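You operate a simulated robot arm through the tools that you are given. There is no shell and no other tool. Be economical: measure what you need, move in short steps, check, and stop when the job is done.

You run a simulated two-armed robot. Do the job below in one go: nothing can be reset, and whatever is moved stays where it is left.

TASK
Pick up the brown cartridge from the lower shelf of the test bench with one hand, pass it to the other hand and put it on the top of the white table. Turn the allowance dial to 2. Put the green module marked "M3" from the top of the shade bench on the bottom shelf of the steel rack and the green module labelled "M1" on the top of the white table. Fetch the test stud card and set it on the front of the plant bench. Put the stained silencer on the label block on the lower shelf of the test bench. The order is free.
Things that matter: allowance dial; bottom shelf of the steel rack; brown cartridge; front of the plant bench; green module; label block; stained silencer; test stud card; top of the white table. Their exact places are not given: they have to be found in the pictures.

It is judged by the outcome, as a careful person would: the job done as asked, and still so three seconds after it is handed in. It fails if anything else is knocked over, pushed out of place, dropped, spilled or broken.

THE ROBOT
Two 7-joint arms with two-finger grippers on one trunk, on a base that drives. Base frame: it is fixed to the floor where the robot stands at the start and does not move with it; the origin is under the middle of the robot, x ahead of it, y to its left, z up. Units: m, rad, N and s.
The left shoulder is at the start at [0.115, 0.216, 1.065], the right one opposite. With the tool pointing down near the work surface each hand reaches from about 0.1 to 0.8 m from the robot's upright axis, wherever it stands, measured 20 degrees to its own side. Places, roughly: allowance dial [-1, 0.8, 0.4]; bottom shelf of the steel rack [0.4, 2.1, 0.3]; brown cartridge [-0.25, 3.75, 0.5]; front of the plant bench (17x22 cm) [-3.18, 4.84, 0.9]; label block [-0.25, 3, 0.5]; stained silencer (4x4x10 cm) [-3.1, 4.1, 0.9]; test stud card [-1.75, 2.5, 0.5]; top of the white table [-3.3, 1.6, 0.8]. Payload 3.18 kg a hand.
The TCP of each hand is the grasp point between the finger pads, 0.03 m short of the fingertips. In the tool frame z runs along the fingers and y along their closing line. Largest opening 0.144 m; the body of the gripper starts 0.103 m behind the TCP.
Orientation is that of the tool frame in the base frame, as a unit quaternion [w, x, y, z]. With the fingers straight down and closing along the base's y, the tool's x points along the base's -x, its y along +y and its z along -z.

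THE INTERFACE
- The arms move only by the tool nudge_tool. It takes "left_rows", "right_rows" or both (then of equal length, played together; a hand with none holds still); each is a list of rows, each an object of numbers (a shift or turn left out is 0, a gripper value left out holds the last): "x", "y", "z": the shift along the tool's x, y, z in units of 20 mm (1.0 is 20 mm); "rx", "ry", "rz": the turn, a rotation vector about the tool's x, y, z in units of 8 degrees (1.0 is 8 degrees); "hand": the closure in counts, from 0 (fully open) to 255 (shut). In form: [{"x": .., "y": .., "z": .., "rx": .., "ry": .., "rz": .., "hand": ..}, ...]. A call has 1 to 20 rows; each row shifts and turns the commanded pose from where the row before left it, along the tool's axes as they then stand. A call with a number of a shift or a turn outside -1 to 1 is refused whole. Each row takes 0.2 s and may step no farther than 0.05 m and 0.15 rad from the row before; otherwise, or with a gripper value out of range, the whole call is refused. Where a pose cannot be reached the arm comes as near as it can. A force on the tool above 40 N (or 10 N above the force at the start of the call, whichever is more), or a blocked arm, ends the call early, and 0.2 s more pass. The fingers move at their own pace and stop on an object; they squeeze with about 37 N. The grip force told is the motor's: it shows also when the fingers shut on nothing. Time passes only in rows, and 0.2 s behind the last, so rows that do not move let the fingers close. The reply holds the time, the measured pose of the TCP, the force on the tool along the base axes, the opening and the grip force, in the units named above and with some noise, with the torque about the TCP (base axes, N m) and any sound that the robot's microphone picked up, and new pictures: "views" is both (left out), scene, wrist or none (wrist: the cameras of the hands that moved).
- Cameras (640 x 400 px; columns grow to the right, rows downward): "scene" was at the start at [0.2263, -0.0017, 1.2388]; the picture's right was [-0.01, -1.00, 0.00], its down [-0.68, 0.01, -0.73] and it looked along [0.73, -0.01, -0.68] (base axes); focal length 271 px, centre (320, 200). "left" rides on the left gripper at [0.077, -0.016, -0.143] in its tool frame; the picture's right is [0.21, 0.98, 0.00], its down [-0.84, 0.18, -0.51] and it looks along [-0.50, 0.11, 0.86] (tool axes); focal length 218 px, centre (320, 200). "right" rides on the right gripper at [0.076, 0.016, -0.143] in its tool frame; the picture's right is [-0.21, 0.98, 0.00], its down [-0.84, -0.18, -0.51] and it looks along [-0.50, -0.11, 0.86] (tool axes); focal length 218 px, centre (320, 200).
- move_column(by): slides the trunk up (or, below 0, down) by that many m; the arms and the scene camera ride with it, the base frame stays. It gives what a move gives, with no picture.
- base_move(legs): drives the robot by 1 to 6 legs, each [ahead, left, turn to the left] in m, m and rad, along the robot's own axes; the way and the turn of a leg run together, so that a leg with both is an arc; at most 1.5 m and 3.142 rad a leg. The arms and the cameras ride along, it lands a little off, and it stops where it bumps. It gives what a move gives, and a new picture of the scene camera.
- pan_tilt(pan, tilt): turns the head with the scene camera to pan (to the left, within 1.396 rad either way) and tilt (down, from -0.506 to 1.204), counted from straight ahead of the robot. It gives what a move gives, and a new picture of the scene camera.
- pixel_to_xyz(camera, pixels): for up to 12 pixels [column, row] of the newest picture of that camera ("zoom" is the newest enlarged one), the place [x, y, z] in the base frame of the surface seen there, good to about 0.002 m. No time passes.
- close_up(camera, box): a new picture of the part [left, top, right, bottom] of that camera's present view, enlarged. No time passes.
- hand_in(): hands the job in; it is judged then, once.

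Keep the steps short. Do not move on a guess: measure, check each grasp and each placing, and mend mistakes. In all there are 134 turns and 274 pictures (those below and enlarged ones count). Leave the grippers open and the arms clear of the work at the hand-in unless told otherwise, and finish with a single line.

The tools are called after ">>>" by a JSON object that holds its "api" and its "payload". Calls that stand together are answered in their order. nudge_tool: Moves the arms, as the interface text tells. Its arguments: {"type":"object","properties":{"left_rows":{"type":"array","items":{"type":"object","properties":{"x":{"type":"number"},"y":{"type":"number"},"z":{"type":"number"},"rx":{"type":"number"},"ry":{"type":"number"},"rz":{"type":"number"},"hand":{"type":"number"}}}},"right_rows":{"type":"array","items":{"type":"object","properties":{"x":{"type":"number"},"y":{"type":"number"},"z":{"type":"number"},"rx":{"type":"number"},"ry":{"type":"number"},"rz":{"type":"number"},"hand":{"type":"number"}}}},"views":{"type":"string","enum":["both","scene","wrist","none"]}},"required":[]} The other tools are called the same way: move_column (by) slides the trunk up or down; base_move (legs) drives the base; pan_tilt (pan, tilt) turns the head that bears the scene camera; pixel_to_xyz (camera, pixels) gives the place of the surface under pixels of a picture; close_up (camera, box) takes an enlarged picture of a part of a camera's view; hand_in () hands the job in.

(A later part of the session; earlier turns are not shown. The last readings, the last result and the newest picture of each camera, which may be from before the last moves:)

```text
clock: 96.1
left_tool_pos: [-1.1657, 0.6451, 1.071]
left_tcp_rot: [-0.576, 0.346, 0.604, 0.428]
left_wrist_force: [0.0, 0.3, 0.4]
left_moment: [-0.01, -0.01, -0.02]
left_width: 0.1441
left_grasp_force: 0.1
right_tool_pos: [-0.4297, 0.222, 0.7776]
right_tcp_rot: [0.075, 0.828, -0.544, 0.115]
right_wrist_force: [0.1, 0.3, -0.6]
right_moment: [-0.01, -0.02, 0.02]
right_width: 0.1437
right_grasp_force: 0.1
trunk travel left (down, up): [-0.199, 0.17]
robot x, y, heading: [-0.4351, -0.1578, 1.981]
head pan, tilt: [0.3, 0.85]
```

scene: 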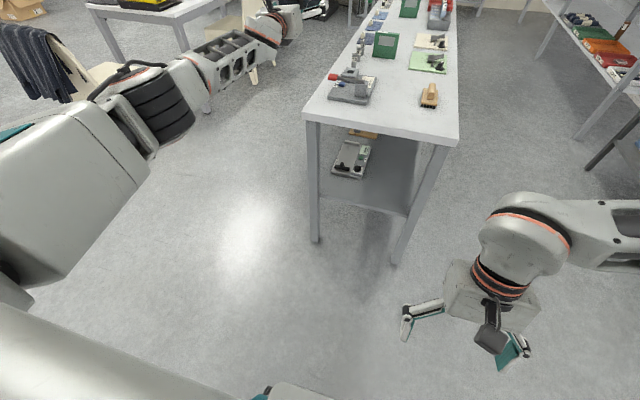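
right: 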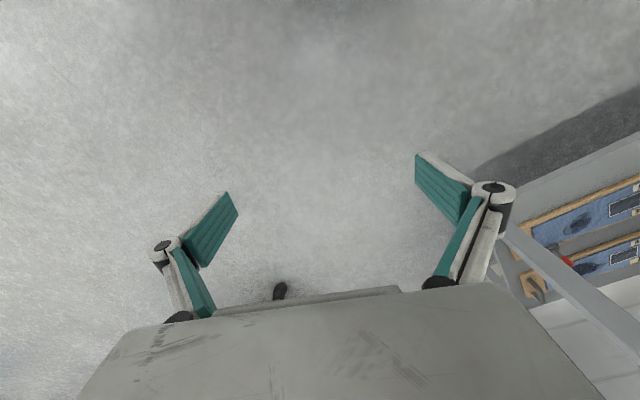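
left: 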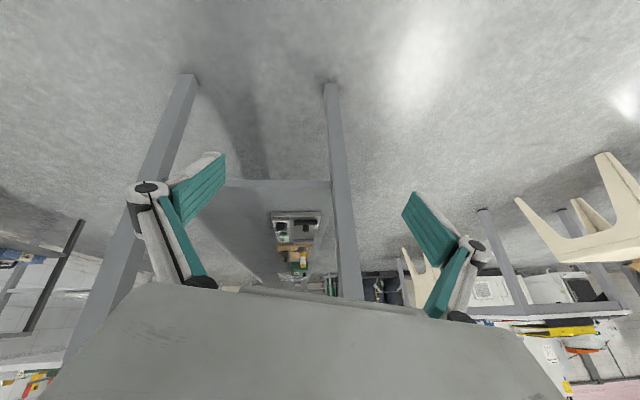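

>>> {"api": "nudge_tool", "payload": {"left_rows": [{"z": -1}, {"z": -1}, {"z": -1}, {"z": -1}, {"z": -1}, {"z": -1}, {"z": -1}, {"z": -1}, {"z": -1}, {"z": -1}], "views": "scene"}}

```text
clock: 98.3
left_tool_pos: [-1.0845, 0.4622, 1.0655]
left_tcp_rot: [-0.575, 0.345, 0.605, 0.429]
left_wrist_force: [-0.2, -0.3, -0.2]
left_moment: [0.0, 0.02, 0.01]
left_width: 0.1443
left_grasp_force: 0.1
right_tool_pos: [-0.4293, 0.2208, 0.7795]
right_tcp_rot: [0.074, 0.828, -0.544, 0.115]
right_wrist_force: [0.6, 0.6, -0.4]
right_moment: [0.04, 0.01, -0.01]
right_width: 0.1439
right_grasp_force: 0.1
trunk travel left (down, up): [-0.199, 0.17]
robot x, y, heading: [-0.4321, -0.1562, 1.981]
head pan, tilt: [0.3, 0.85]
```

scene: 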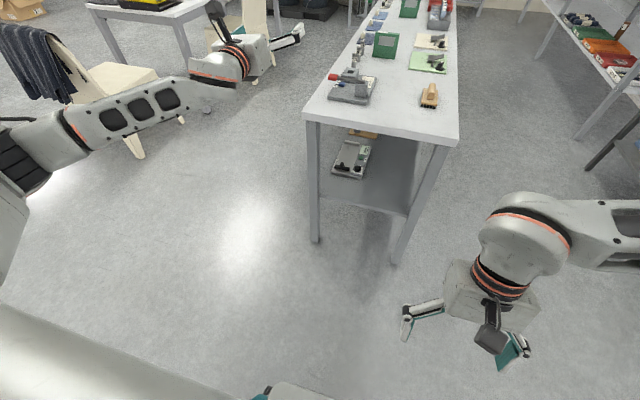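

The elbow is now out to the left, as at the start. I unroll the hand.

>>> {"api": "nudge_tool", "payload": {"left_rows": [{"rz": -1}, {"rz": -1}, {"rz": -1}, {"rz": -1}, {"rz": -1}, {"rz": -1}, {"rz": -1}, {"rz": -1}, {"rz": -1}, {"rz": -1}, {"rz": -1}, {"rz": -1}, {"rz": -1}, {"rz": -1}, {"rz": -1}, {"rz": -1}, {"rz": -1}, {"rz": -1}, {"rz": -1}, {"rz": -1}], "views": "none"}}

>>> {"api": "nudge_tool", "payload": {"left_rows": [{"rz": -1}, {"rz": -0.5}, {"ry": 0.57, "x": 0.6}, {"ry": 0.57, "x": 0.6}, {"ry": 0.57, "x": 0.6}, {"ry": 0.57, "x": 0.6}, {"ry": 0.57, "x": 0.6}, {"ry": 0.57, "x": 0.6}, {"ry": 0.57, "x": 0.6}, {"ry": 0.57, "x": 0.6}, {"ry": 0.57, "x": 0.6}, {"ry": 0.57, "x": 0.6}, {"ry": 0.57, "x": 0.6}, {"ry": 0.57, "x": 0.6}, {"ry": 0.57, "x": 0.6}, {"ry": 0.57, "x": 0.6}, {"ry": 0.57, "x": 0.6}, {"ry": 0.57, "x": 0.6}], "views": "scene"}}

```text
clock: 102.5
left_tool_pos: [-1.0848, 0.4622, 1.064]
left_tcp_rot: [0.324, -0.536, 0.444, 0.641]
left_wrist_force: [0.0, -0.5, -0.2]
left_moment: [-0.01, -0.04, -0.01]
left_width: 0.1438
left_grasp_force: 0.0
right_tool_pos: [-0.4291, 0.2216, 0.7785]
right_tcp_rot: [0.074, 0.828, -0.544, 0.115]
right_wrist_force: [0.0, -0.4, -0.4]
right_moment: [0.0, 0.0, 0.02]
right_width: 0.1441
right_grasp_force: 0.0
trunk travel left (down, up): [-0.199, 0.17]
robot x, y, heading: [-0.4332, -0.1593, 1.983]
head pan, tilt: [0.3, 0.85]
```

```text
clock: 106.2
left_tool_pos: [-1.0407, 0.3938, 0.9565]
left_tcp_rot: [-0.016, 0.78, -0.584, -0.225]
left_wrist_force: [-0.3, -0.1, -0.2]
left_moment: [0.0, -0.04, 0.02]
left_width: 0.1441
left_grasp_force: 0.0
right_tool_pos: [-0.4293, 0.221, 0.7774]
right_tcp_rot: [0.075, 0.828, -0.544, 0.114]
right_wrist_force: [0.1, -0.3, -0.2]
right_moment: [0.02, -0.04, 0.0]
right_width: 0.144
right_grasp_force: 0.0
trunk travel left (down, up): [-0.199, 0.17]
robot x, y, heading: [-0.4329, -0.1574, 1.979]
head pan, tilt: [0.3, 0.85]
stopped in row 18 (left hand): the arm was blocked; the commanded pose is now the measured one
```

scene: 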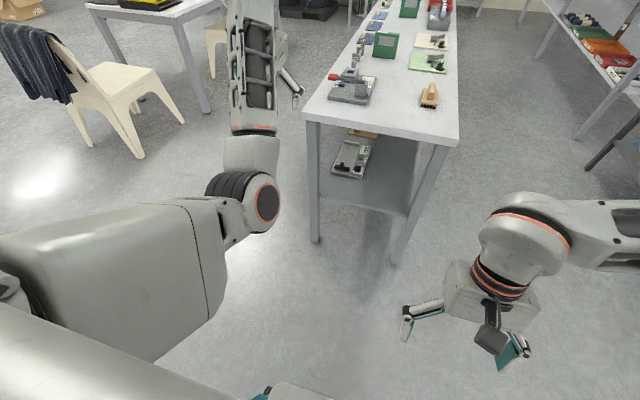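

Unrolling in line swung the elbow back. I redo it: stretch, roll, retract, and this time pitch down before unrolling.

>>> {"api": "nudge_tool", "payload": {"left_rows": [{"ry": -0.57, "x": -0.6}, {"ry": -0.57, "x": -0.6}, {"ry": -0.57, "x": -0.6}, {"ry": -0.57, "x": -0.6}, {"ry": -0.57, "x": -0.6}, {"ry": -0.57, "x": -0.6}, {"ry": -0.57, "x": -0.6}, {"ry": -0.57, "x": -0.6}, {"ry": -0.57, "x": -0.6}, {"ry": -0.57, "x": -0.6}, {"ry": -0.57, "x": -0.6}, {"ry": -0.57, "x": -0.6}, {"ry": -0.57, "x": -0.6}, {"ry": -0.57, "x": -0.6}, {"z": 1}, {"z": 1}, {"z": 1}, {"z": 1}, {"z": 1}, {"z": 1}], "views": "none"}}

>>> {"api": "nudge_tool", "payload": {"left_rows": [{"z": 1}, {"z": 1}, {"z": 1}, {"z": 1}, {"z": 1}, {"z": 1}, {"rz": 1}, {"rz": 1}, {"rz": 1}, {"rz": 1}, {"rz": 1}, {"rz": 1}, {"rz": 1}, {"rz": 1}, {"rz": 1}, {"rz": 1}, {"rz": 1}, {"rz": 1}, {"rz": 1}, {"rz": 1}], "views": "none"}}

>>> {"api": "nudge_tool", "payload": {"left_rows": [{"rz": 1}, {"rz": 1}, {"rz": 1}, {"rz": 1}, {"rz": 1}, {"rz": 1}, {"z": -1}, {"z": -1}, {"z": -1}, {"z": -1}, {"z": -1}, {"z": -1}, {"z": -1}, {"z": -1}, {"z": -1}, {"z": -1}, {"z": -1}, {"z": -1}], "views": "scene"}}

```text
clock: 110.5
left_tool_pos: [-1.082, 0.6118, 1.0735]
left_tcp_rot: [0.326, -0.543, 0.486, 0.602]
left_wrist_force: [0.1, -0.7, -0.1]
left_moment: [0.01, 0.0, -0.01]
left_width: 0.1439
left_grasp_force: 0.1
right_tool_pos: [-0.4295, 0.2214, 0.7774]
right_tcp_rot: [0.074, 0.829, -0.543, 0.115]
right_wrist_force: [0.5, -0.7, -0.4]
right_moment: [0.0, -0.01, -0.03]
right_width: 0.144
right_grasp_force: 0.1
trunk travel left (down, up): [-0.199, 0.17]
robot x, y, heading: [-0.431, -0.1613, 1.976]
head pan, tilt: [0.3, 0.85]
```

```text
clock: 114.7
left_tool_pos: [-1.1072, 0.68, 1.0666]
left_tcp_rot: [-0.318, 0.1, 0.722, 0.606]
left_wrist_force: [0.1, -0.2, -0.6]
left_moment: [0.01, 0.02, -0.02]
left_width: 0.1441
left_grasp_force: 0.1
left hand out of reach, approached as far as the arm can: row 4, 5, 6
right_tool_pos: [-0.4291, 0.2209, 0.778]
right_tcp_rot: [0.073, 0.828, -0.544, 0.115]
right_wrist_force: [0.2, -1.5, -0.2]
right_moment: [0.0, 0.03, 0.0]
right_width: 0.1442
right_grasp_force: 0.1
trunk travel left (down, up): [-0.199, 0.17]
robot x, y, heading: [-0.4315, -0.1585, 1.977]
head pan, tilt: [0.3, 0.85]
```

```text
clock: 118.5
left_tool_pos: [-1.0252, 0.456, 1.0819]
left_tcp_rot: [-0.536, 0.384, 0.619, 0.426]
left_wrist_force: [0.2, 0.8, 0.4]
left_moment: [-0.01, 0.01, 0.02]
left_width: 0.1441
left_grasp_force: 0.1
right_tool_pos: [-0.4301, 0.2204, 0.778]
right_tcp_rot: [0.074, 0.828, -0.544, 0.115]
right_wrist_force: [0.1, -0.9, 0.5]
right_moment: [0.02, 0.02, 0.0]
right_width: 0.1442
right_grasp_force: 0.1
trunk travel left (down, up): [-0.199, 0.17]
robot x, y, heading: [-0.4371, -0.1584, 1.98]
head pan, tilt: [0.3, 0.85]
```

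scene: 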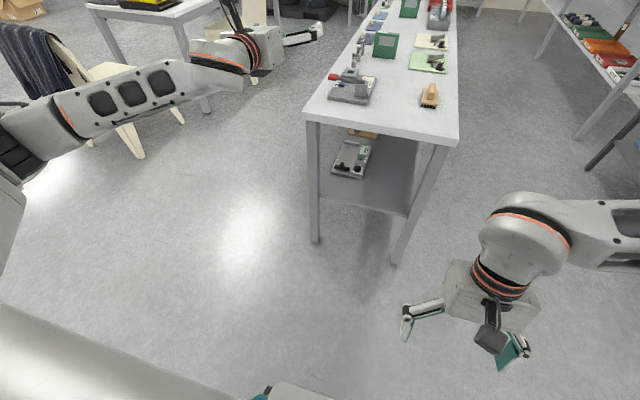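

>>> {"api": "nudge_tool", "payload": {"left_rows": [{"ry": -0.57, "x": -0.5}, {"ry": -0.57, "x": -0.5}, {"ry": -0.57, "x": -0.5}, {"ry": -0.57, "x": -0.5}, {"ry": -0.57, "x": -0.5}, {"ry": -0.57, "x": -0.5}, {"ry": -0.57, "x": -0.5}, {"ry": -0.57, "x": -0.5}, {"ry": -0.57, "x": -0.5}, {"ry": -0.57, "x": -0.5}, {"ry": -0.57, "x": -0.5}, {"ry": -0.57, "x": -0.5}, {"ry": -0.57, "x": -0.5}, {"ry": -0.57, "x": -0.5}, {"ry": -0.57, "x": -0.5}, {"ry": -0.57, "x": -0.5}, {"ry": -0.57, "x": -0.5}, {"ry": -0.57, "x": -0.5}, {"ry": -0.57, "x": -0.5}], "views": "scene"}}

```text
clock: 122.5
left_tool_pos: [-0.9711, 0.3469, 0.9584]
left_tcp_rot: [0.035, 0.572, 0.818, 0.045]
left_wrist_force: [-0.1, -0.3, 0.6]
left_moment: [0.01, 0.02, -0.01]
left_width: 0.1441
left_grasp_force: 0.0
right_tool_pos: [-0.4286, 0.2225, 0.7776]
right_tcp_rot: [0.074, 0.828, -0.544, 0.114]
right_wrist_force: [0.9, 0.9, 0.1]
right_moment: [-0.01, 0.02, -0.03]
right_width: 0.1439
right_grasp_force: 0.0
trunk travel left (down, up): [-0.199, 0.17]
robot x, y, heading: [-0.4346, -0.1603, 1.98]
head pan, tilt: [0.3, 0.85]
```

scene: 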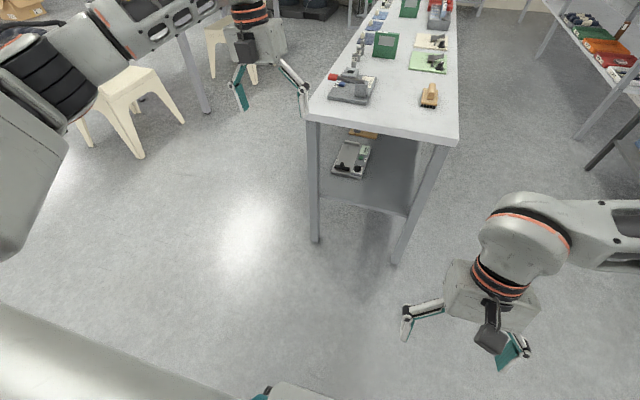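

Hand points down with elbow out. Now roll it +180° about its axis.

>>> {"api": "nudge_tool", "payload": {"left_rows": [{"rz": 1}, {"rz": 1}, {"rz": 1}, {"rz": 1}, {"rz": 1}, {"rz": 1}, {"rz": 1}, {"rz": 1}, {"rz": 1}, {"rz": 1}, {"rz": 1}, {"rz": 1}, {"rz": 1}, {"rz": 1}, {"rz": 1}, {"rz": 1}, {"rz": 1}, {"rz": 1}, {"rz": 1}, {"rz": 1}], "views": "none"}}

>>> {"api": "nudge_tool", "payload": {"left_rows": [{"rz": 1}, {"rz": 1}, {"rz": 0.5}, {"x": 1}, {"x": 1}, {"x": 1}, {"x": 1}, {"z": 1}, {"z": 1}, {"z": 1}, {"z": 1}, {"z": 1}], "views": "scene"}}

```text
clock: 126.7
left_tool_pos: [-0.6906, 0.181, 0.954]
left_tcp_rot: [-0.042, 0.908, -0.415, 0.038]
left_wrist_force: [0.3, 0.2, -0.1]
left_moment: [0.0, 0.01, 0.0]
left_width: 0.144
left_grasp_force: 0.0
left hand out of reach, approached as far as the arm can: row 13, 14, 15, 16, 17, 18, 19, 20
right_tool_pos: [-0.4294, 0.2214, 0.7783]
right_tcp_rot: [0.074, 0.828, -0.544, 0.114]
right_wrist_force: [0.0, 0.7, -0.7]
right_moment: [0.0, 0.04, -0.01]
right_width: 0.1441
right_grasp_force: 0.0
trunk travel left (down, up): [-0.199, 0.17]
robot x, y, heading: [-0.4336, -0.1577, 1.982]
head pan, tilt: [0.3, 0.85]
```

```text
clock: 128.2
left_tool_pos: [-0.5851, 0.0575, 0.9368]
left_tcp_rot: [-0.049, 0.818, -0.573, 0.031]
left_wrist_force: [-2.4, 6.2, -3.9]
left_moment: [-0.69, -0.22, 0.01]
left_width: 0.144
left_grasp_force: 0.2
left hand out of reach, approached as far as the arm can: row 1, 2, 3, 7
right_tool_pos: [-0.4301, 0.2216, 0.7777]
right_tcp_rot: [0.073, 0.829, -0.543, 0.115]
right_wrist_force: [-0.5, -0.1, 0.3]
right_moment: [-0.02, 0.03, -0.02]
right_width: 0.1438
right_grasp_force: 0.1
trunk travel left (down, up): [-0.199, 0.17]
robot x, y, heading: [-0.4369, -0.1592, 1.982]
head pan, tilt: [0.3, 0.85]
stopped in row 7 (left hand): the force on the tool passed its limit at 90 N (the readings are from after the stop); the commanded pose is now the measured one
```

scene: 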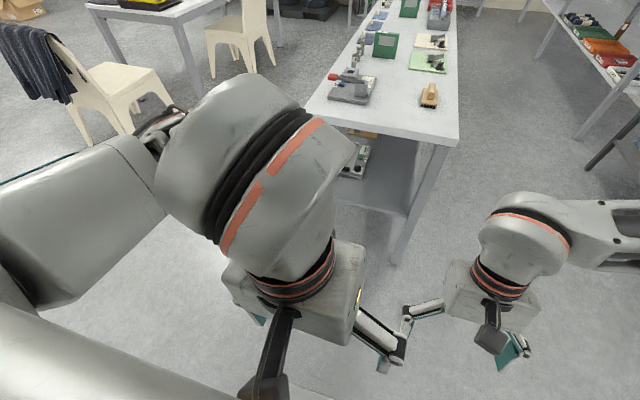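

The orientation is right; the hand is too close to the chest. I move it forward and left.

>>> {"api": "nudge_tool", "payload": {"left_rows": [{"x": -0.9, "y": 0.6}, {"x": -0.9, "y": 0.6}, {"x": -0.9, "y": 0.6}, {"x": -0.9, "y": 0.6}, {"x": -0.9, "y": 0.6}, {"x": -0.9, "y": 0.6}, {"x": -0.9, "y": 0.6}, {"x": -0.9, "y": 0.6}, {"x": -0.9, "y": 0.6}, {"x": -0.9, "y": 0.6}, {"x": -0.9, "y": 0.6}, {"x": -0.9, "y": 0.6}, {"x": -0.9, "y": 0.6}, {"x": -0.9, "y": 0.6}, {"z": 1}, {"z": 1}, {"z": 1}, {"z": 1}], "views": "scene"}}

```text
clock: 132.0
left_tool_pos: [-0.6031, 0.0725, 0.8559]
left_tcp_rot: [-0.047, 0.819, -0.571, 0.031]
left_wrist_force: [-0.9, 0.3, 0.6]
left_moment: [0.0, -0.02, -0.01]
left_width: 0.144
left_grasp_force: 0.1
left hand out of reach, approached as far as the arm can: row 3, 4, 5, 6, 7, 8, 9, 10, 11, 12, 13, 14, 15, 16, 17, 18
right_tool_pos: [-0.4299, 0.221, 0.7785]
right_tcp_rot: [0.074, 0.828, -0.544, 0.115]
right_wrist_force: [-0.8, -0.2, 0.2]
right_moment: [0.04, -0.01, 0.0]
right_width: 0.1439
right_grasp_force: 0.0
trunk travel left (down, up): [-0.199, 0.17]
robot x, y, heading: [-0.4333, -0.1563, 1.982]
head pan, tilt: [0.3, 0.85]
```

scene: 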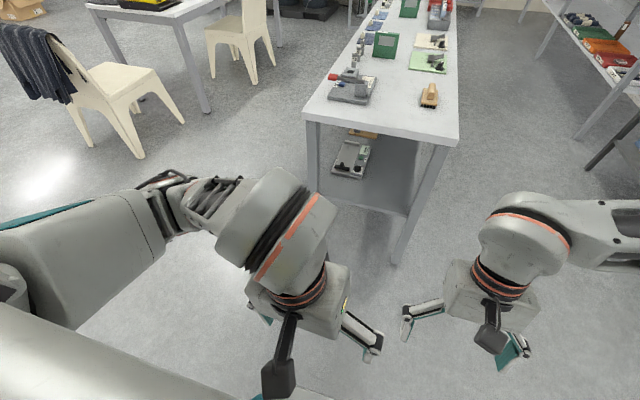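

That joint is at its other limit now, so I unwind the other way while moving forward-left.

>>> {"api": "nudge_tool", "payload": {"left_rows": [{"rz": -1}, {"rz": -1}, {"rz": -1}, {"rz": -1}, {"rz": -1}, {"rz": -1}, {"x": -1}, {"x": -1}, {"x": -1}, {"x": -1}, {"x": -1}, {"x": -1}, {"x": -1}, {"x": -1}, {"x": -1}, {"x": -1}, {"x": -1}, {"x": -1}], "views": "none"}}

>>> {"api": "nudge_tool", "payload": {"left_rows": [{"rz": -1}, {"rz": -1}, {"rz": -1}, {"rz": -1}, {"rz": -1}, {"rz": -1}, {"rz": -1}, {"rz": -1}, {"rz": -1}, {"rz": -1}, {"rz": -1}, {"rz": -1}, {"rz": -1}, {"rz": -1}, {"rz": -1}, {"rz": -1}, {"rz": -1}, {"rz": -1}, {"rz": -1}, {"rz": -1}], "views": "none"}}

>>> {"api": "nudge_tool", "payload": {"left_rows": [{"rz": -1}, {"rz": -1}, {"rz": -1}, {"rz": -1}, {"rz": -1}, {"rz": -1}, {"rz": -1}, {"rz": -1}, {"rz": -1}, {"rz": -1}, {"rz": -1}, {"rz": -1}, {"rz": -1}, {"rz": -1}, {"rz": -1}, {"rz": -1}, {"rz": -1}, {"rz": -1}, {"rz": -1}], "views": "scene"}}

```text
clock: 135.8
left_tool_pos: [-0.8127, 0.1586, 0.8453]
left_tcp_rot: [-0.03, 0.98, -0.19, 0.047]
left_wrist_force: [-0.2, 0.1, -0.1]
left_moment: [0.01, 0.04, -0.04]
left_width: 0.144
left_grasp_force: 0.1
left hand out of reach, approached as far as the arm can: row 18
right_tool_pos: [-0.4297, 0.2211, 0.7768]
right_tcp_rot: [0.075, 0.828, -0.544, 0.115]
right_wrist_force: [-0.3, -0.2, 0.9]
right_moment: [0.01, -0.01, 0.01]
right_width: 0.1441
right_grasp_force: 0.1
trunk travel left (down, up): [-0.199, 0.17]
robot x, y, heading: [-0.4374, -0.1596, 1.979]
head pan, tilt: [0.3, 0.85]
```

```text
clock: 140.0
left_tool_pos: [-0.8106, 0.1591, 0.8439]
left_tcp_rot: [0.043, 0.356, 0.933, 0.039]
left_wrist_force: [0.7, -1.3, -0.8]
left_moment: [-0.03, -0.02, -0.01]
left_width: 0.144
left_grasp_force: 0.1
right_tool_pos: [-0.4294, 0.2209, 0.7771]
right_tcp_rot: [0.074, 0.828, -0.544, 0.115]
right_wrist_force: [0.6, 0.5, -0.2]
right_moment: [0.0, -0.02, -0.01]
right_width: 0.1441
right_grasp_force: 0.1
trunk travel left (down, up): [-0.199, 0.17]
robot x, y, heading: [-0.434, -0.1598, 1.979]
head pan, tilt: [0.3, 0.85]
```

```text
clock: 144.0
left_tool_pos: [-0.8113, 0.159, 0.8448]
left_tcp_rot: [-0.048, 0.818, -0.572, 0.032]
left_wrist_force: [-0.3, 0.2, -0.2]
left_moment: [-0.01, -0.01, 0.01]
left_width: 0.1438
left_grasp_force: 0.0
right_tool_pos: [-0.4299, 0.2226, 0.7777]
right_tcp_rot: [0.074, 0.828, -0.544, 0.114]
right_wrist_force: [0.1, -0.4, -0.1]
right_moment: [-0.03, -0.02, 0.01]
right_width: 0.144
right_grasp_force: 0.0
trunk travel left (down, up): [-0.199, 0.17]
robot x, y, heading: [-0.4338, -0.1567, 1.977]
head pan, tilt: [0.3, 0.85]
```

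scene: 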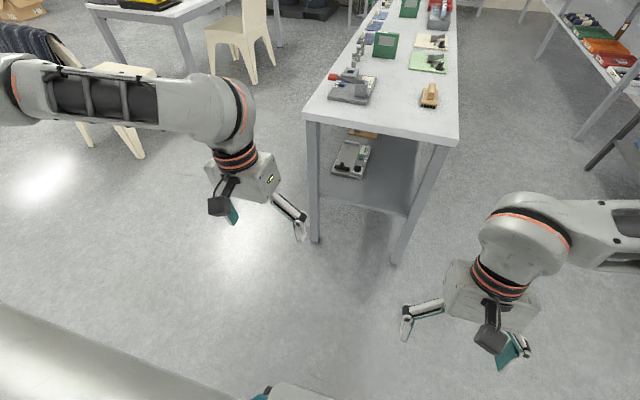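

The left arm is back in a posture mirroring the right. Now raise the trunk and measure the aisle.

>>> {"api": "move_column", "payload": {"by": 0.165}}

>>> {"api": "pan_tilt", "payload": {"pan": -0.4, "tilt": 0.6}}

>>> {"api": "pixel_to_xyz", "payload": {"camera": "scene", "pixels": [[320, 200], [400, 150], [450, 200], [480, 120], [380, 100], [330, 60], [420, 250], [500, 260], [540, 200], [450, 300], [300, 250], [360, 130]]}}

```text
clock: 145.9
left_tool_pos: [-0.8117, 0.1585, 1.0092]
left_tcp_rot: [-0.048, 0.817, -0.573, 0.032]
left_wrist_force: [-0.6, -0.4, 0.2]
left_moment: [-0.01, 0.01, 0.02]
left_width: 0.1438
left_grasp_force: 0.1
right_tool_pos: [-0.4303, 0.2211, 0.9426]
right_tcp_rot: [0.074, 0.828, -0.543, 0.114]
right_wrist_force: [-0.9, -0.5, 0.4]
right_moment: [0.02, -0.01, 0.0]
right_width: 0.1438
right_grasp_force: 0.1
trunk travel left (down, up): [-0.364, 0.005]
robot x, y, heading: [-0.4362, -0.162, 1.979]
head pan, tilt: [0.3, 0.85]
```

```text
clock: 146.9
left_tool_pos: [-0.8124, 0.1591, 1.0091]
left_tcp_rot: [-0.048, 0.817, -0.573, 0.032]
left_wrist_force: [-0.2, -0.3, -0.8]
left_moment: [0.0, -0.02, -0.03]
left_width: 0.1441
left_grasp_force: 0.0
right_tool_pos: [-0.4293, 0.2223, 0.9445]
right_tcp_rot: [0.074, 0.828, -0.543, 0.115]
right_wrist_force: [0.8, -0.1, 0.2]
right_moment: [0.02, -0.01, 0.01]
right_width: 0.144
right_grasp_force: 0.1
trunk travel left (down, up): [-0.364, 0.005]
robot x, y, heading: [-0.4387, -0.1626, 1.976]
head pan, tilt: [-0.4, 0.6]
```

scene: 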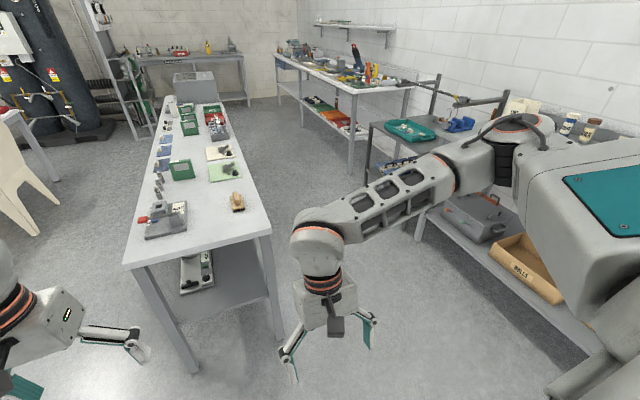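

```text
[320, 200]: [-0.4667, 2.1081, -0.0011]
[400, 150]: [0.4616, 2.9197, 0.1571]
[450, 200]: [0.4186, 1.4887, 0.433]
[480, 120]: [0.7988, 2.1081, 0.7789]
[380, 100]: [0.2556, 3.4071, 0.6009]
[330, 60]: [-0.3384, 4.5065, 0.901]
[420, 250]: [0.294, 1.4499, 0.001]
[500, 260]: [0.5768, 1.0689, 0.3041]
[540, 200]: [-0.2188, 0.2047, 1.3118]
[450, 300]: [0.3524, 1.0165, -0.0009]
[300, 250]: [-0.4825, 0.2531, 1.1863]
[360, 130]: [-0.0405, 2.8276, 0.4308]
```

>>> {"api": "base_move", "payload": {"legs": [[0.606, -0.519, 0], [1.318, -0.117, 0], [0, 0, 1.56]]}}

>>> {"api": "pan_tilt", "payload": {"pan": 0.0, "tilt": 0.85}}

```text
clock: 162.0
left_tool_pos: [-0.9497, 1.4942, 1.0094]
left_tcp_rot: [-0.056, 0.987, 0.151, -0.01]
left_wrist_force: [-0.7, 0.1, -1.2]
left_moment: [0.01, -0.01, 0.03]
left_width: 0.1441
left_grasp_force: 0.1
right_tool_pos: [-0.9951, 1.8793, 0.9432]
right_tcp_rot: [-0.026, 0.974, 0.179, 0.134]
right_wrist_force: [0.2, -0.4, 0.0]
right_moment: [-0.03, 0.01, 0.04]
right_width: 0.1437
right_grasp_force: 0.0
trunk travel left (down, up): [-0.364, 0.005]
robot x, y, heading: [-0.6138, 1.8585, -2.778]
head pan, tilt: [-0.4, 0.6]
```

scene: 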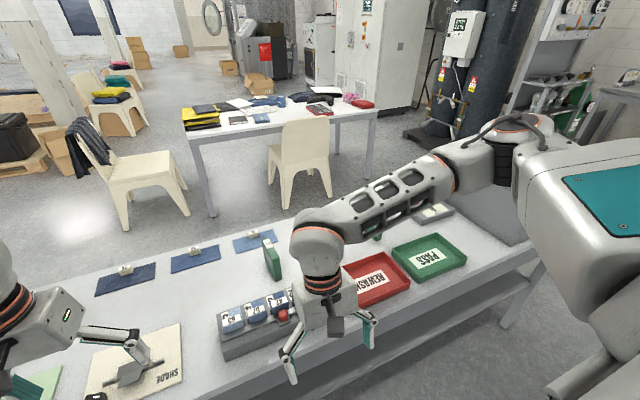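

```text
clock: 162.9
left_tool_pos: [-0.9507, 1.4937, 1.0089]
left_tcp_rot: [-0.058, 0.987, 0.15, -0.011]
left_wrist_force: [0.7, 0.5, -0.7]
left_moment: [0.0, 0.01, 0.02]
left_width: 0.1441
left_grasp_force: 0.0
right_tool_pos: [-0.9952, 1.879, 0.9438]
right_tcp_rot: [-0.025, 0.974, 0.178, 0.134]
right_wrist_force: [0.7, 0.6, -0.2]
right_moment: [0.02, -0.01, -0.02]
right_width: 0.1441
right_grasp_force: 0.1
trunk travel left (down, up): [-0.364, 0.005]
robot x, y, heading: [-0.6177, 1.8559, -2.779]
head pan, tilt: [0.0, 0.85]
```

scene: 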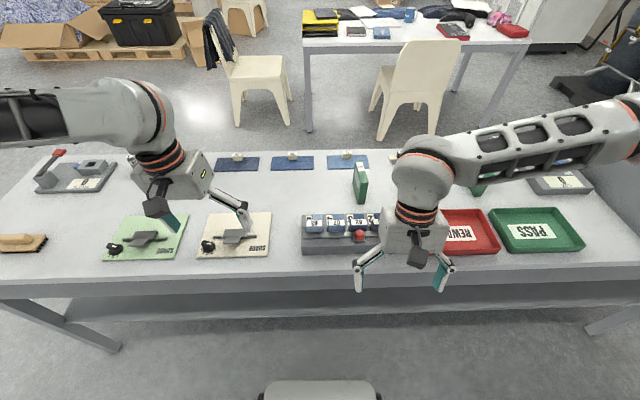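

I zoom on the visible module at (360,182) and move the right hand aside and up to see the rest.

>>> {"api": "nudge_tool", "payload": {"right_rows": [{"y": -1, "z": -0.6}, {"y": -1, "z": -0.6}, {"y": -1, "z": -0.6}, {"y": -1, "z": -0.6}, {"y": -1, "z": -0.6}, {"y": -1, "z": -0.6}, {"y": -1, "z": -0.6}, {"y": -1, "z": -0.6}, {"y": -1, "z": -0.6}, {"y": -1, "z": -0.6}], "left_rows": [{"y": 1, "z": -0.3}, {"y": 1, "z": -0.3}, {"y": 1, "z": -0.3}, {"y": 1, "z": -0.3}, {"y": 1, "z": -0.3}, {}, {}, {}, {}, {}], "views": "scene"}}

>>> {"api": "close_up", "payload": {"camera": "scene", "box": [340, 140, 520, 215]}}

>>> {"api": "close_up", "payload": {"camera": "scene", "box": [150, 130, 270, 205]}}

```text
clock: 165.1
left_tool_pos: [-0.9178, 1.3966, 1.0264]
left_tcp_rot: [-0.056, 0.987, 0.15, -0.011]
left_wrist_force: [0.1, 0.3, 0.0]
left_moment: [-0.04, 0.05, -0.01]
left_width: 0.144
left_grasp_force: 0.1
right_tool_pos: [-1.0968, 2.0562, 1.0605]
right_tcp_rot: [-0.025, 0.974, 0.179, 0.134]
right_wrist_force: [0.4, -0.1, -0.9]
right_moment: [0.01, -0.02, 0.02]
right_width: 0.1439
right_grasp_force: 0.1
trunk travel left (down, up): [-0.364, 0.005]
robot x, y, heading: [-0.6156, 1.8548, -2.78]
head pan, tilt: [0.0, 0.85]
```

scene: 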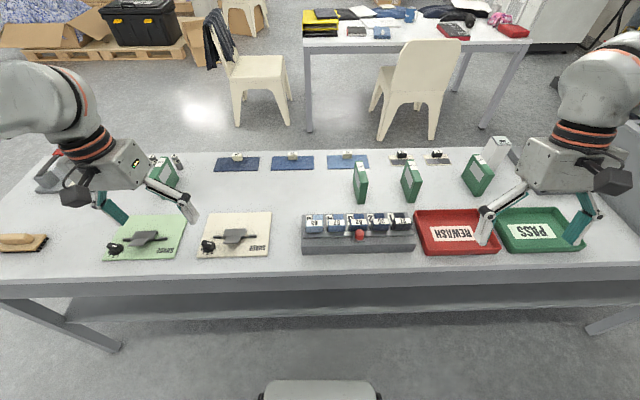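

```text
3.56 times, centred on (430, 178) of scene
```

zoom: 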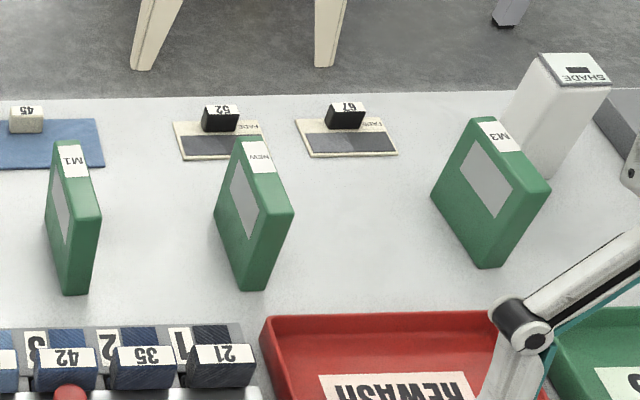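

```text
5.33 times, centred on (210, 168) of scene
```

zoom: 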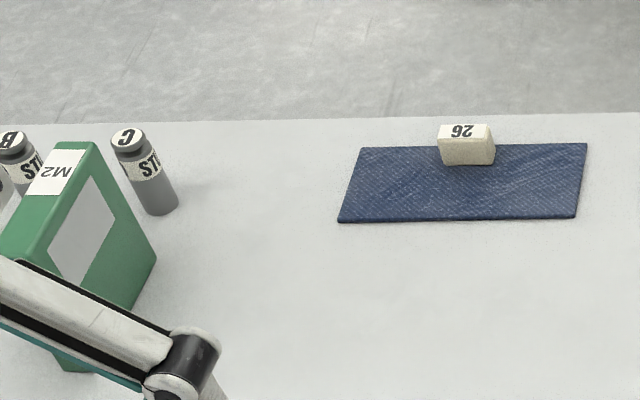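

M1 is at (360,182), "NEW" at (411,182), M3 at (478,175). I measure M3's and M1's top faces on this zoom view again.

>>> {"api": "close_up", "payload": {"camera": "scene", "box": [340, 140, 520, 215]}}

>>> {"api": "pixel_to_xyz", "payload": {"camera": "zoom", "pixels": [[480, 124], [500, 121], [545, 184], [523, 192], [486, 262], [437, 195], [56, 148], [84, 147], [97, 218], [78, 220], [68, 288], [560, 75]]}}

```text
3.56 times, centred on (430, 178) of scene
```

zoom: 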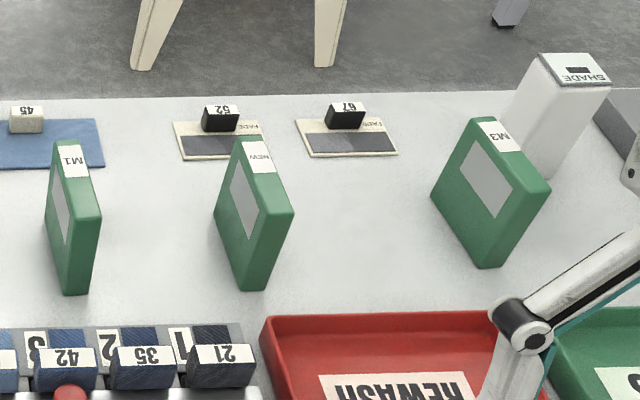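

```text
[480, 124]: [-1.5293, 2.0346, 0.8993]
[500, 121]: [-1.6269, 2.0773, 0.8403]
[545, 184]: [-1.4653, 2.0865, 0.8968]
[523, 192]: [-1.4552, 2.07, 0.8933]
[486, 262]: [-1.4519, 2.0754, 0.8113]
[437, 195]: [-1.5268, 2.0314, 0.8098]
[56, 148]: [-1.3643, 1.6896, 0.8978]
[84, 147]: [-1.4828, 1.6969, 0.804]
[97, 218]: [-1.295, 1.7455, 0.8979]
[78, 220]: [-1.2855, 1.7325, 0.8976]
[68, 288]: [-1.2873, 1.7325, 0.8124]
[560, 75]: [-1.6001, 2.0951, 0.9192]
```

M3: centre ≈ (−1.498, 2.062), 83×23 mm, top z 0.898. I shift the base right and level the right hand.

>>> {"api": "base_move", "payload": {"legs": [[0.08, -0.32, 0]]}}

>>> {"api": "nudge_tool", "payload": {"right_rows": [{"ry": -1, "hand": 110}, {"ry": -0.95}, {"rz": -0.6}, {}], "views": "both"}}

>>> {"api": "pixel_to_xyz", "payload": {"camera": "scene", "pixels": [[320, 200]]}}

```text
clock: 168.5
left_tool_pos: [-1.1088, 1.6696, 1.0272]
left_tcp_rot: [-0.057, 0.987, 0.15, -0.01]
left_wrist_force: [0.0, -0.2, 0.6]
left_moment: [0.0, -0.01, 0.03]
left_width: 0.144
left_grasp_force: 0.1
right_tool_pos: [-1.2865, 2.3287, 1.06]
right_tcp_rot: [-0.025, 0.974, 0.179, 0.134]
right_wrist_force: [-0.6, -0.2, -0.5]
right_moment: [-0.01, 0.0, -0.01]
right_width: 0.1442
right_grasp_force: 0.1
trunk travel left (down, up): [-0.364, 0.005]
robot x, y, heading: [-0.8084, 2.1329, -2.776]
head pan, tilt: [0.0, 0.85]
```

scene: 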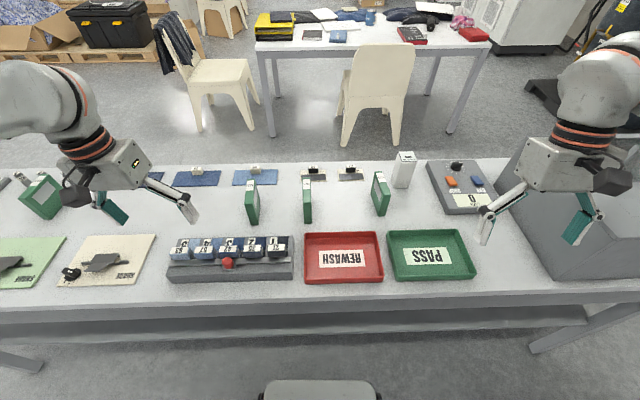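

```text
clock: 169.5
left_tool_pos: [-1.1086, 1.6694, 1.0277]
left_tcp_rot: [-0.057, 0.987, 0.15, -0.01]
left_wrist_force: [0.8, 0.3, 0.4]
left_moment: [0.0, 0.01, 0.02]
left_width: 0.144
left_grasp_force: 0.1
right_tool_pos: [-1.2868, 2.3282, 1.0605]
right_tcp_rot: [-0.001, 0.975, 0.222, 0.001]
right_wrist_force: [0.1, -0.5, 0.1]
right_moment: [-0.02, 0.02, -0.01]
right_width: 0.0819
right_grasp_force: 0.0
trunk travel left (down, up): [-0.364, 0.005]
robot x, y, heading: [-0.8045, 2.1321, -2.781]
head pan, tilt: [0.0, 0.85]
```

scene: 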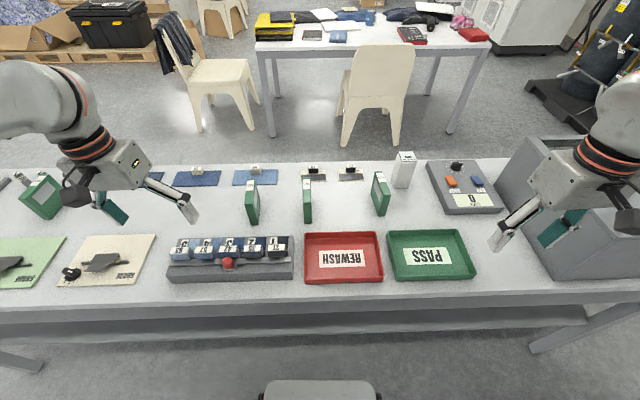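
right: 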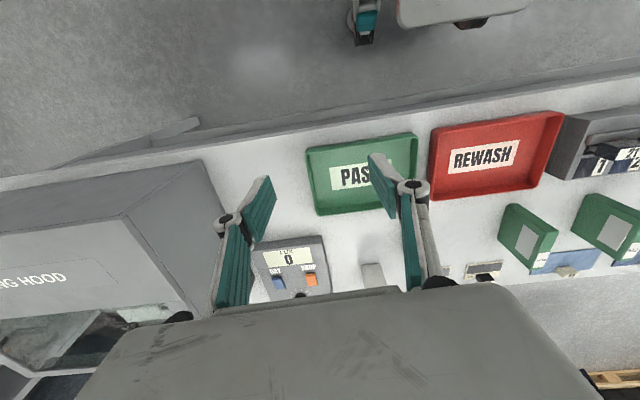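

```text
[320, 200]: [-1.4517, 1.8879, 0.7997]
```

>>> {"api": "nudge_tool", "payload": {"right_rows": [{"x": -0.957, "y": 0.464}, {"x": -0.957, "y": 0.464}, {"x": -0.957, "y": 0.464}, {"x": -0.957, "y": 0.464}, {"x": -0.957, "y": 0.464}, {"x": -0.957, "y": 0.464}, {"x": -0.957, "y": 0.464}, {"x": -0.957, "y": 0.464}, {"x": -0.957, "y": 0.464}, {"x": -0.957, "y": 0.464}, {"x": -0.957, "y": 0.464}, {"x": -0.957, "y": 0.464}, {"x": -0.957, "y": 0.464}, {"x": -0.957, "y": 0.464}, {"x": -0.957, "y": 0.464}, {"x": -0.957, "y": 0.464}, {}], "views": "both"}}

>>> {"api": "pixel_to_xyz", "payload": {"camera": "right", "pixels": [[320, 200], [300, 180], [340, 180], [320, 160], [320, 220], [280, 200], [360, 200], [320, 240]]}}

```text
clock: 173.1
left_tool_pos: [-1.1087, 1.6691, 1.026]
left_tcp_rot: [-0.057, 0.987, 0.15, -0.009]
left_wrist_force: [0.7, 0.8, -0.2]
left_moment: [0.03, 0.0, 0.0]
left_width: 0.144
left_grasp_force: 0.0
right_tool_pos: [-1.4924, 2.0713, 1.0589]
right_tcp_rot: [0.0, 0.976, 0.22, 0.001]
right_wrist_force: [0.4, 0.3, -0.3]
right_moment: [-0.01, -0.08, -0.01]
right_width: 0.0819
right_grasp_force: 0.1
right hand out of reach, approached as far as the arm can: row 16
trunk travel left (down, up): [-0.364, 0.005]
robot x, y, heading: [-0.8046, 2.1289, -2.775]
head pan, tilt: [0.0, 0.85]
```

scene: 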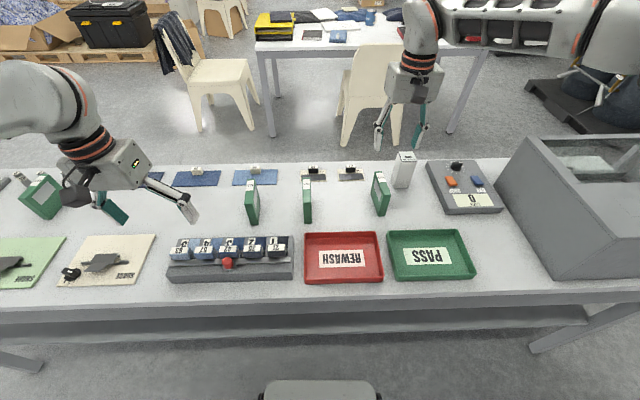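
right: 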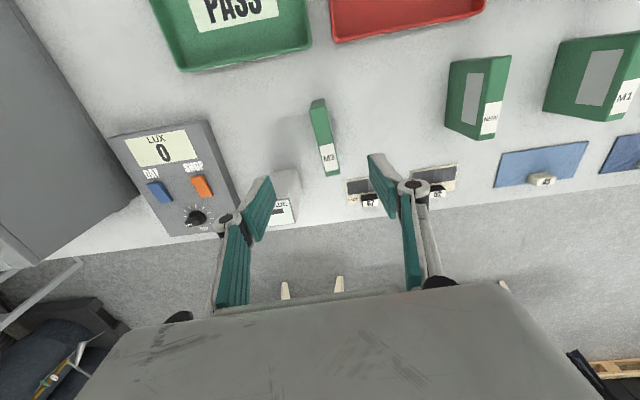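

```text
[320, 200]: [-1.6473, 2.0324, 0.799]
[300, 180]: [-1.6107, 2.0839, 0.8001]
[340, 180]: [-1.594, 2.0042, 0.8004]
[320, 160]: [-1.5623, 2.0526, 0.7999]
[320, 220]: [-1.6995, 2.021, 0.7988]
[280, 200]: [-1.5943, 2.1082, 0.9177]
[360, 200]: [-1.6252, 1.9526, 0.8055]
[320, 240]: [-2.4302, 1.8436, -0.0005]
```

>>> {"api": "pixel_to_xyz", "payload": {"camera": "right", "pixels": [[319, 101], [323, 101], [318, 135], [328, 135], [326, 172], [337, 171], [332, 160]]}}

```text
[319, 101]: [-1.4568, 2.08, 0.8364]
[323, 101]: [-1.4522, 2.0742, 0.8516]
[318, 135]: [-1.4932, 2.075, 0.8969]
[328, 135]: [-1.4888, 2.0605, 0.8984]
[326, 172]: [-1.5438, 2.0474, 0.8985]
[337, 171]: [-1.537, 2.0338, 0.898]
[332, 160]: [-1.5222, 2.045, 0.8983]
```

Small offset: 10 mm along −x, 5 mm along y. I descend and correct.

>>> {"api": "nudge_tool", "payload": {"right_rows": [{"z": 1}, {"z": 1}, {"z": 1, "y": 0.14}, {"z": 1, "y": 0.14, "x": -0.25}, {"z": 1, "x": -0.25}, {}], "views": "wrist"}}

```text
clock: 174.5
left_tool_pos: [-1.1092, 1.6697, 1.0263]
left_tcp_rot: [-0.056, 0.987, 0.151, -0.011]
left_wrist_force: [0.2, 0.0, 0.0]
left_moment: [0.02, 0.01, 0.02]
left_width: 0.1442
left_grasp_force: 0.1
right_tool_pos: [-1.4964, 2.0634, 0.9611]
right_tcp_rot: [0.0, 0.975, 0.221, 0.0]
right_wrist_force: [0.7, -0.9, 0.2]
right_moment: [0.03, 0.0, -0.02]
right_width: 0.0818
right_grasp_force: 0.2
trunk travel left (down, up): [-0.364, 0.005]
robot x, y, heading: [-0.8074, 2.1301, -2.78]
head pan, tilt: [0.0, 0.85]
```

right: 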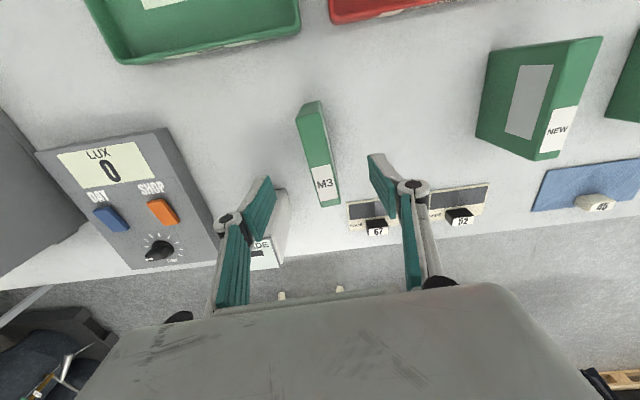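

Fingers straddle M3 and clear the SHADE block. Descend 0.1 m and close.

>>> {"api": "nudge_tool", "payload": {"right_rows": [{"z": 1}, {"z": 1}, {"z": 1}, {"z": 1}, {"z": 1}, {}, {"hand": 255}, {}, {}, {}], "views": "wrist"}}

```text
clock: 176.7
left_tool_pos: [-1.108, 1.6687, 1.0264]
left_tcp_rot: [-0.057, 0.987, 0.149, -0.01]
left_wrist_force: [-0.4, 0.4, 0.3]
left_moment: [-0.01, 0.0, 0.06]
left_width: 0.1439
left_grasp_force: 0.0
right_tool_pos: [-1.4975, 2.0604, 0.8606]
right_tcp_rot: [-0.002, 0.975, 0.222, 0.0]
right_wrist_force: [-0.6, -0.2, 1.1]
right_moment: [-0.08, 0.12, 0.07]
right_width: 0.0232
right_grasp_force: 37.0
trunk travel left (down, up): [-0.364, 0.005]
robot x, y, heading: [-0.8049, 2.1286, -2.773]
head pan, tilt: [0.0, 0.85]
```

right: 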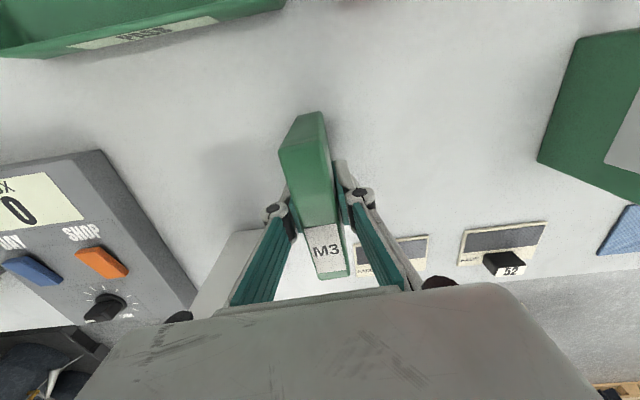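

M3 is gripped (23 mm). The rack's bottom shelf lies under another shelf, so I regrip M3 with the hand pitched ~37° forward so it can go in upright.

>>> {"api": "nudge_tool", "payload": {"right_rows": [{"hand": 120}, {}, {"ry": -0.92}, {"ry": -0.92}, {"ry": -0.92}, {"ry": -0.92}, {"ry": -0.92}, {}, {}], "views": "both"}}

```text
clock: 178.7
left_tool_pos: [-1.1075, 1.6702, 1.0264]
left_tcp_rot: [-0.057, 0.987, 0.15, -0.011]
left_wrist_force: [0.5, 0.1, 0.3]
left_moment: [-0.02, 0.03, 0.02]
left_width: 0.1437
left_grasp_force: 0.1
right_tool_pos: [-1.4975, 2.0611, 0.8596]
right_tcp_rot: [0.071, 0.925, 0.211, -0.307]
right_wrist_force: [0.5, -0.1, 0.8]
right_moment: [0.01, -0.02, 0.0]
right_width: 0.0762
right_grasp_force: 0.1
trunk travel left (down, up): [-0.364, 0.005]
robot x, y, heading: [-0.8042, 2.1346, -2.777]
head pan, tilt: [0.0, 0.85]
```

scene: 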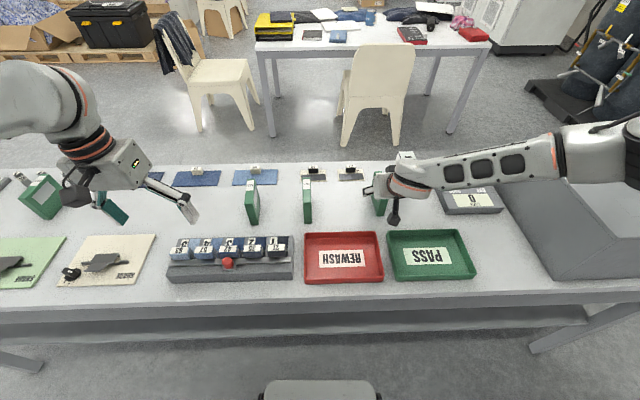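
right: 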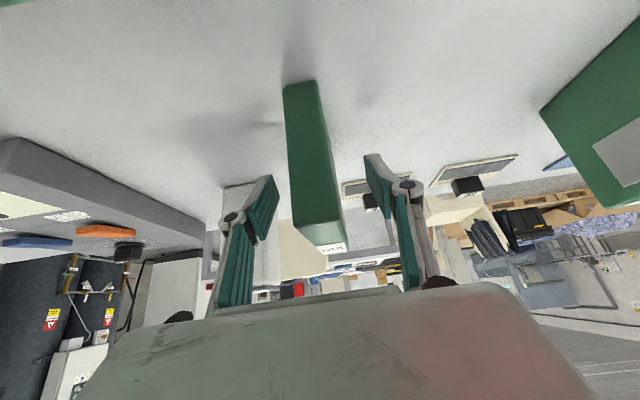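

>>> {"api": "nudge_tool", "payload": {"right_rows": [{"hand": 255}, {}, {}, {"x": -0.6, "z": -0.8}, {"x": -0.6, "z": -0.8}, {"x": -0.6, "z": -0.8}, {"x": -0.6, "z": -0.8}, {"x": -0.6, "z": -0.8}, {"x": -0.6, "z": -0.8}, {"x": 0.8, "z": -0.6}, {"x": 0.8, "z": -0.6}, {"x": 0.8, "z": -0.6}, {"x": 0.8, "z": -0.6}, {"x": 0.8, "z": -0.6}, {"x": 0.8, "z": -0.6}, {"x": 0.8, "z": -0.6}, {"x": 0.8, "z": -0.6}], "views": "both"}}

```text
clock: 182.3
left_tool_pos: [-1.1086, 1.6699, 1.0273]
left_tcp_rot: [-0.056, 0.987, 0.15, -0.01]
left_wrist_force: [-0.4, 0.1, 0.0]
left_moment: [0.0, 0.01, 0.0]
left_width: 0.1436
left_grasp_force: 0.0
right_tool_pos: [-1.3541, 2.1296, 0.981]
right_tcp_rot: [0.07, 0.925, 0.211, -0.307]
right_wrist_force: [-0.1, -0.4, -2.2]
right_moment: [-0.02, 0.0, 0.01]
right_width: 0.0234
right_grasp_force: 36.7
trunk travel left (down, up): [-0.364, 0.005]
robot x, y, heading: [-0.8043, 2.1309, -2.777]
head pan, tilt: [0.0, 0.85]
```

scene: 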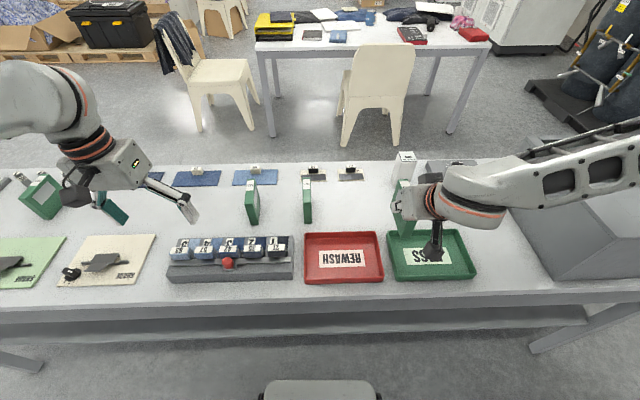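
right: 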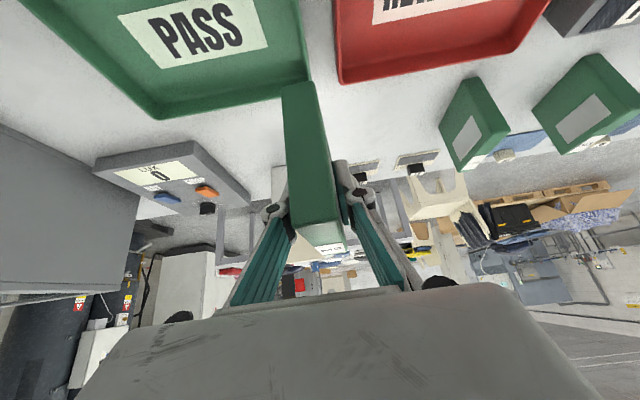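

M3 is held upright. I back off and turn left to face the rack.

>>> {"api": "base_move", "payload": {"legs": [[-0.3, 0, 0], [0, 0, 2.75]]}}

>>> {"api": "pan_tilt", "payload": {"pan": -0.1, "tilt": 0.7}}

>>> {"api": "pixel_to_xyz", "payload": {"camera": "scene", "pixels": [[320, 100], [320, 150], [320, 180], [320, 210], [320, 240], [320, 270], [260, 200], [400, 200], [260, 240], [400, 240], [260, 270], [400, 270]]}}

```text
clock: 190.8
left_tool_pos: [-0.0829, 2.5563, 1.0277]
left_tcp_rot: [-0.002, 0.033, 0.998, -0.058]
left_wrist_force: [-0.4, -0.5, -0.1]
left_moment: [0.0, -0.05, 0.0]
left_width: 0.1442
left_grasp_force: 0.1
right_tool_pos: [-0.0186, 2.0386, 0.9816]
right_tcp_rot: [0.315, -0.038, 0.948, 0.011]
right_wrist_force: [0.7, -0.3, -0.7]
right_moment: [-0.02, 0.0, 0.03]
right_width: 0.0234
right_grasp_force: 37.0
trunk travel left (down, up): [-0.364, 0.005]
robot x, y, heading: [-0.5311, 2.2349, -0.006]
head pan, tilt: [0.0, 0.85]
```

scene: 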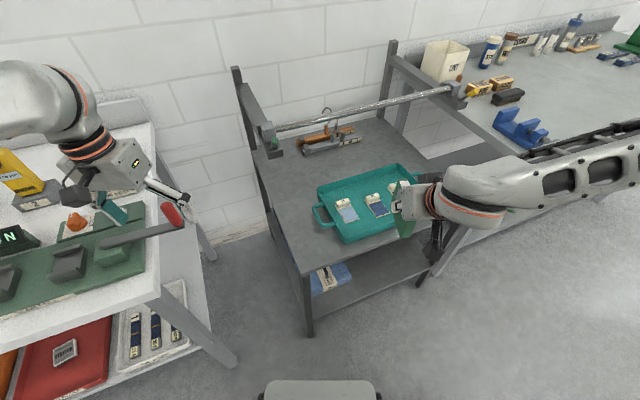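

```text
clock: 191.5
left_tool_pos: [-0.0827, 2.5559, 1.0265]
left_tcp_rot: [0.001, 0.033, 0.998, -0.058]
left_wrist_force: [-0.1, -0.9, 0.9]
left_moment: [0.01, -0.01, 0.01]
left_width: 0.1441
left_grasp_force: 0.1
right_tool_pos: [-0.0183, 2.038, 0.9825]
right_tcp_rot: [0.314, -0.038, 0.949, 0.012]
right_wrist_force: [-0.3, 0.8, -1.2]
right_moment: [0.0, -0.01, -0.01]
right_width: 0.0234
right_grasp_force: 37.3
trunk travel left (down, up): [-0.364, 0.005]
robot x, y, heading: [-0.5317, 2.2375, -0.007]
head pan, tilt: [-0.099, 0.7]
```

scene: 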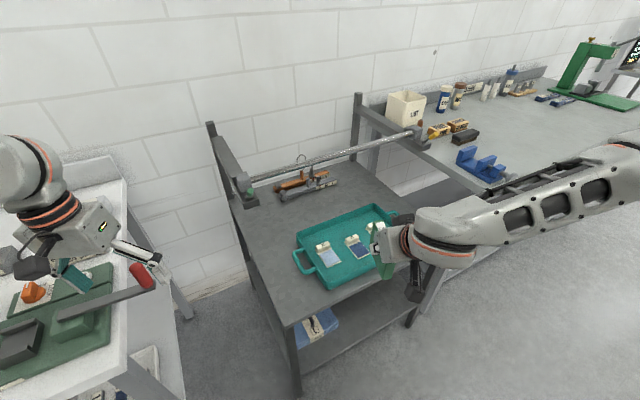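

```text
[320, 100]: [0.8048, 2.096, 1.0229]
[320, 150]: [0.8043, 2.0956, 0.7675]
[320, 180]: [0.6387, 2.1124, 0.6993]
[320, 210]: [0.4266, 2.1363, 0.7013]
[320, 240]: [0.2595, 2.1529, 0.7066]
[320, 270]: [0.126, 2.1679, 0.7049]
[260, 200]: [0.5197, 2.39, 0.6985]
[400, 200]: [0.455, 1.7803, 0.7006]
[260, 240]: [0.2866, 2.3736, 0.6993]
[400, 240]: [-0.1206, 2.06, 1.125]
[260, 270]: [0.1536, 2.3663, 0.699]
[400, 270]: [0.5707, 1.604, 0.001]
```

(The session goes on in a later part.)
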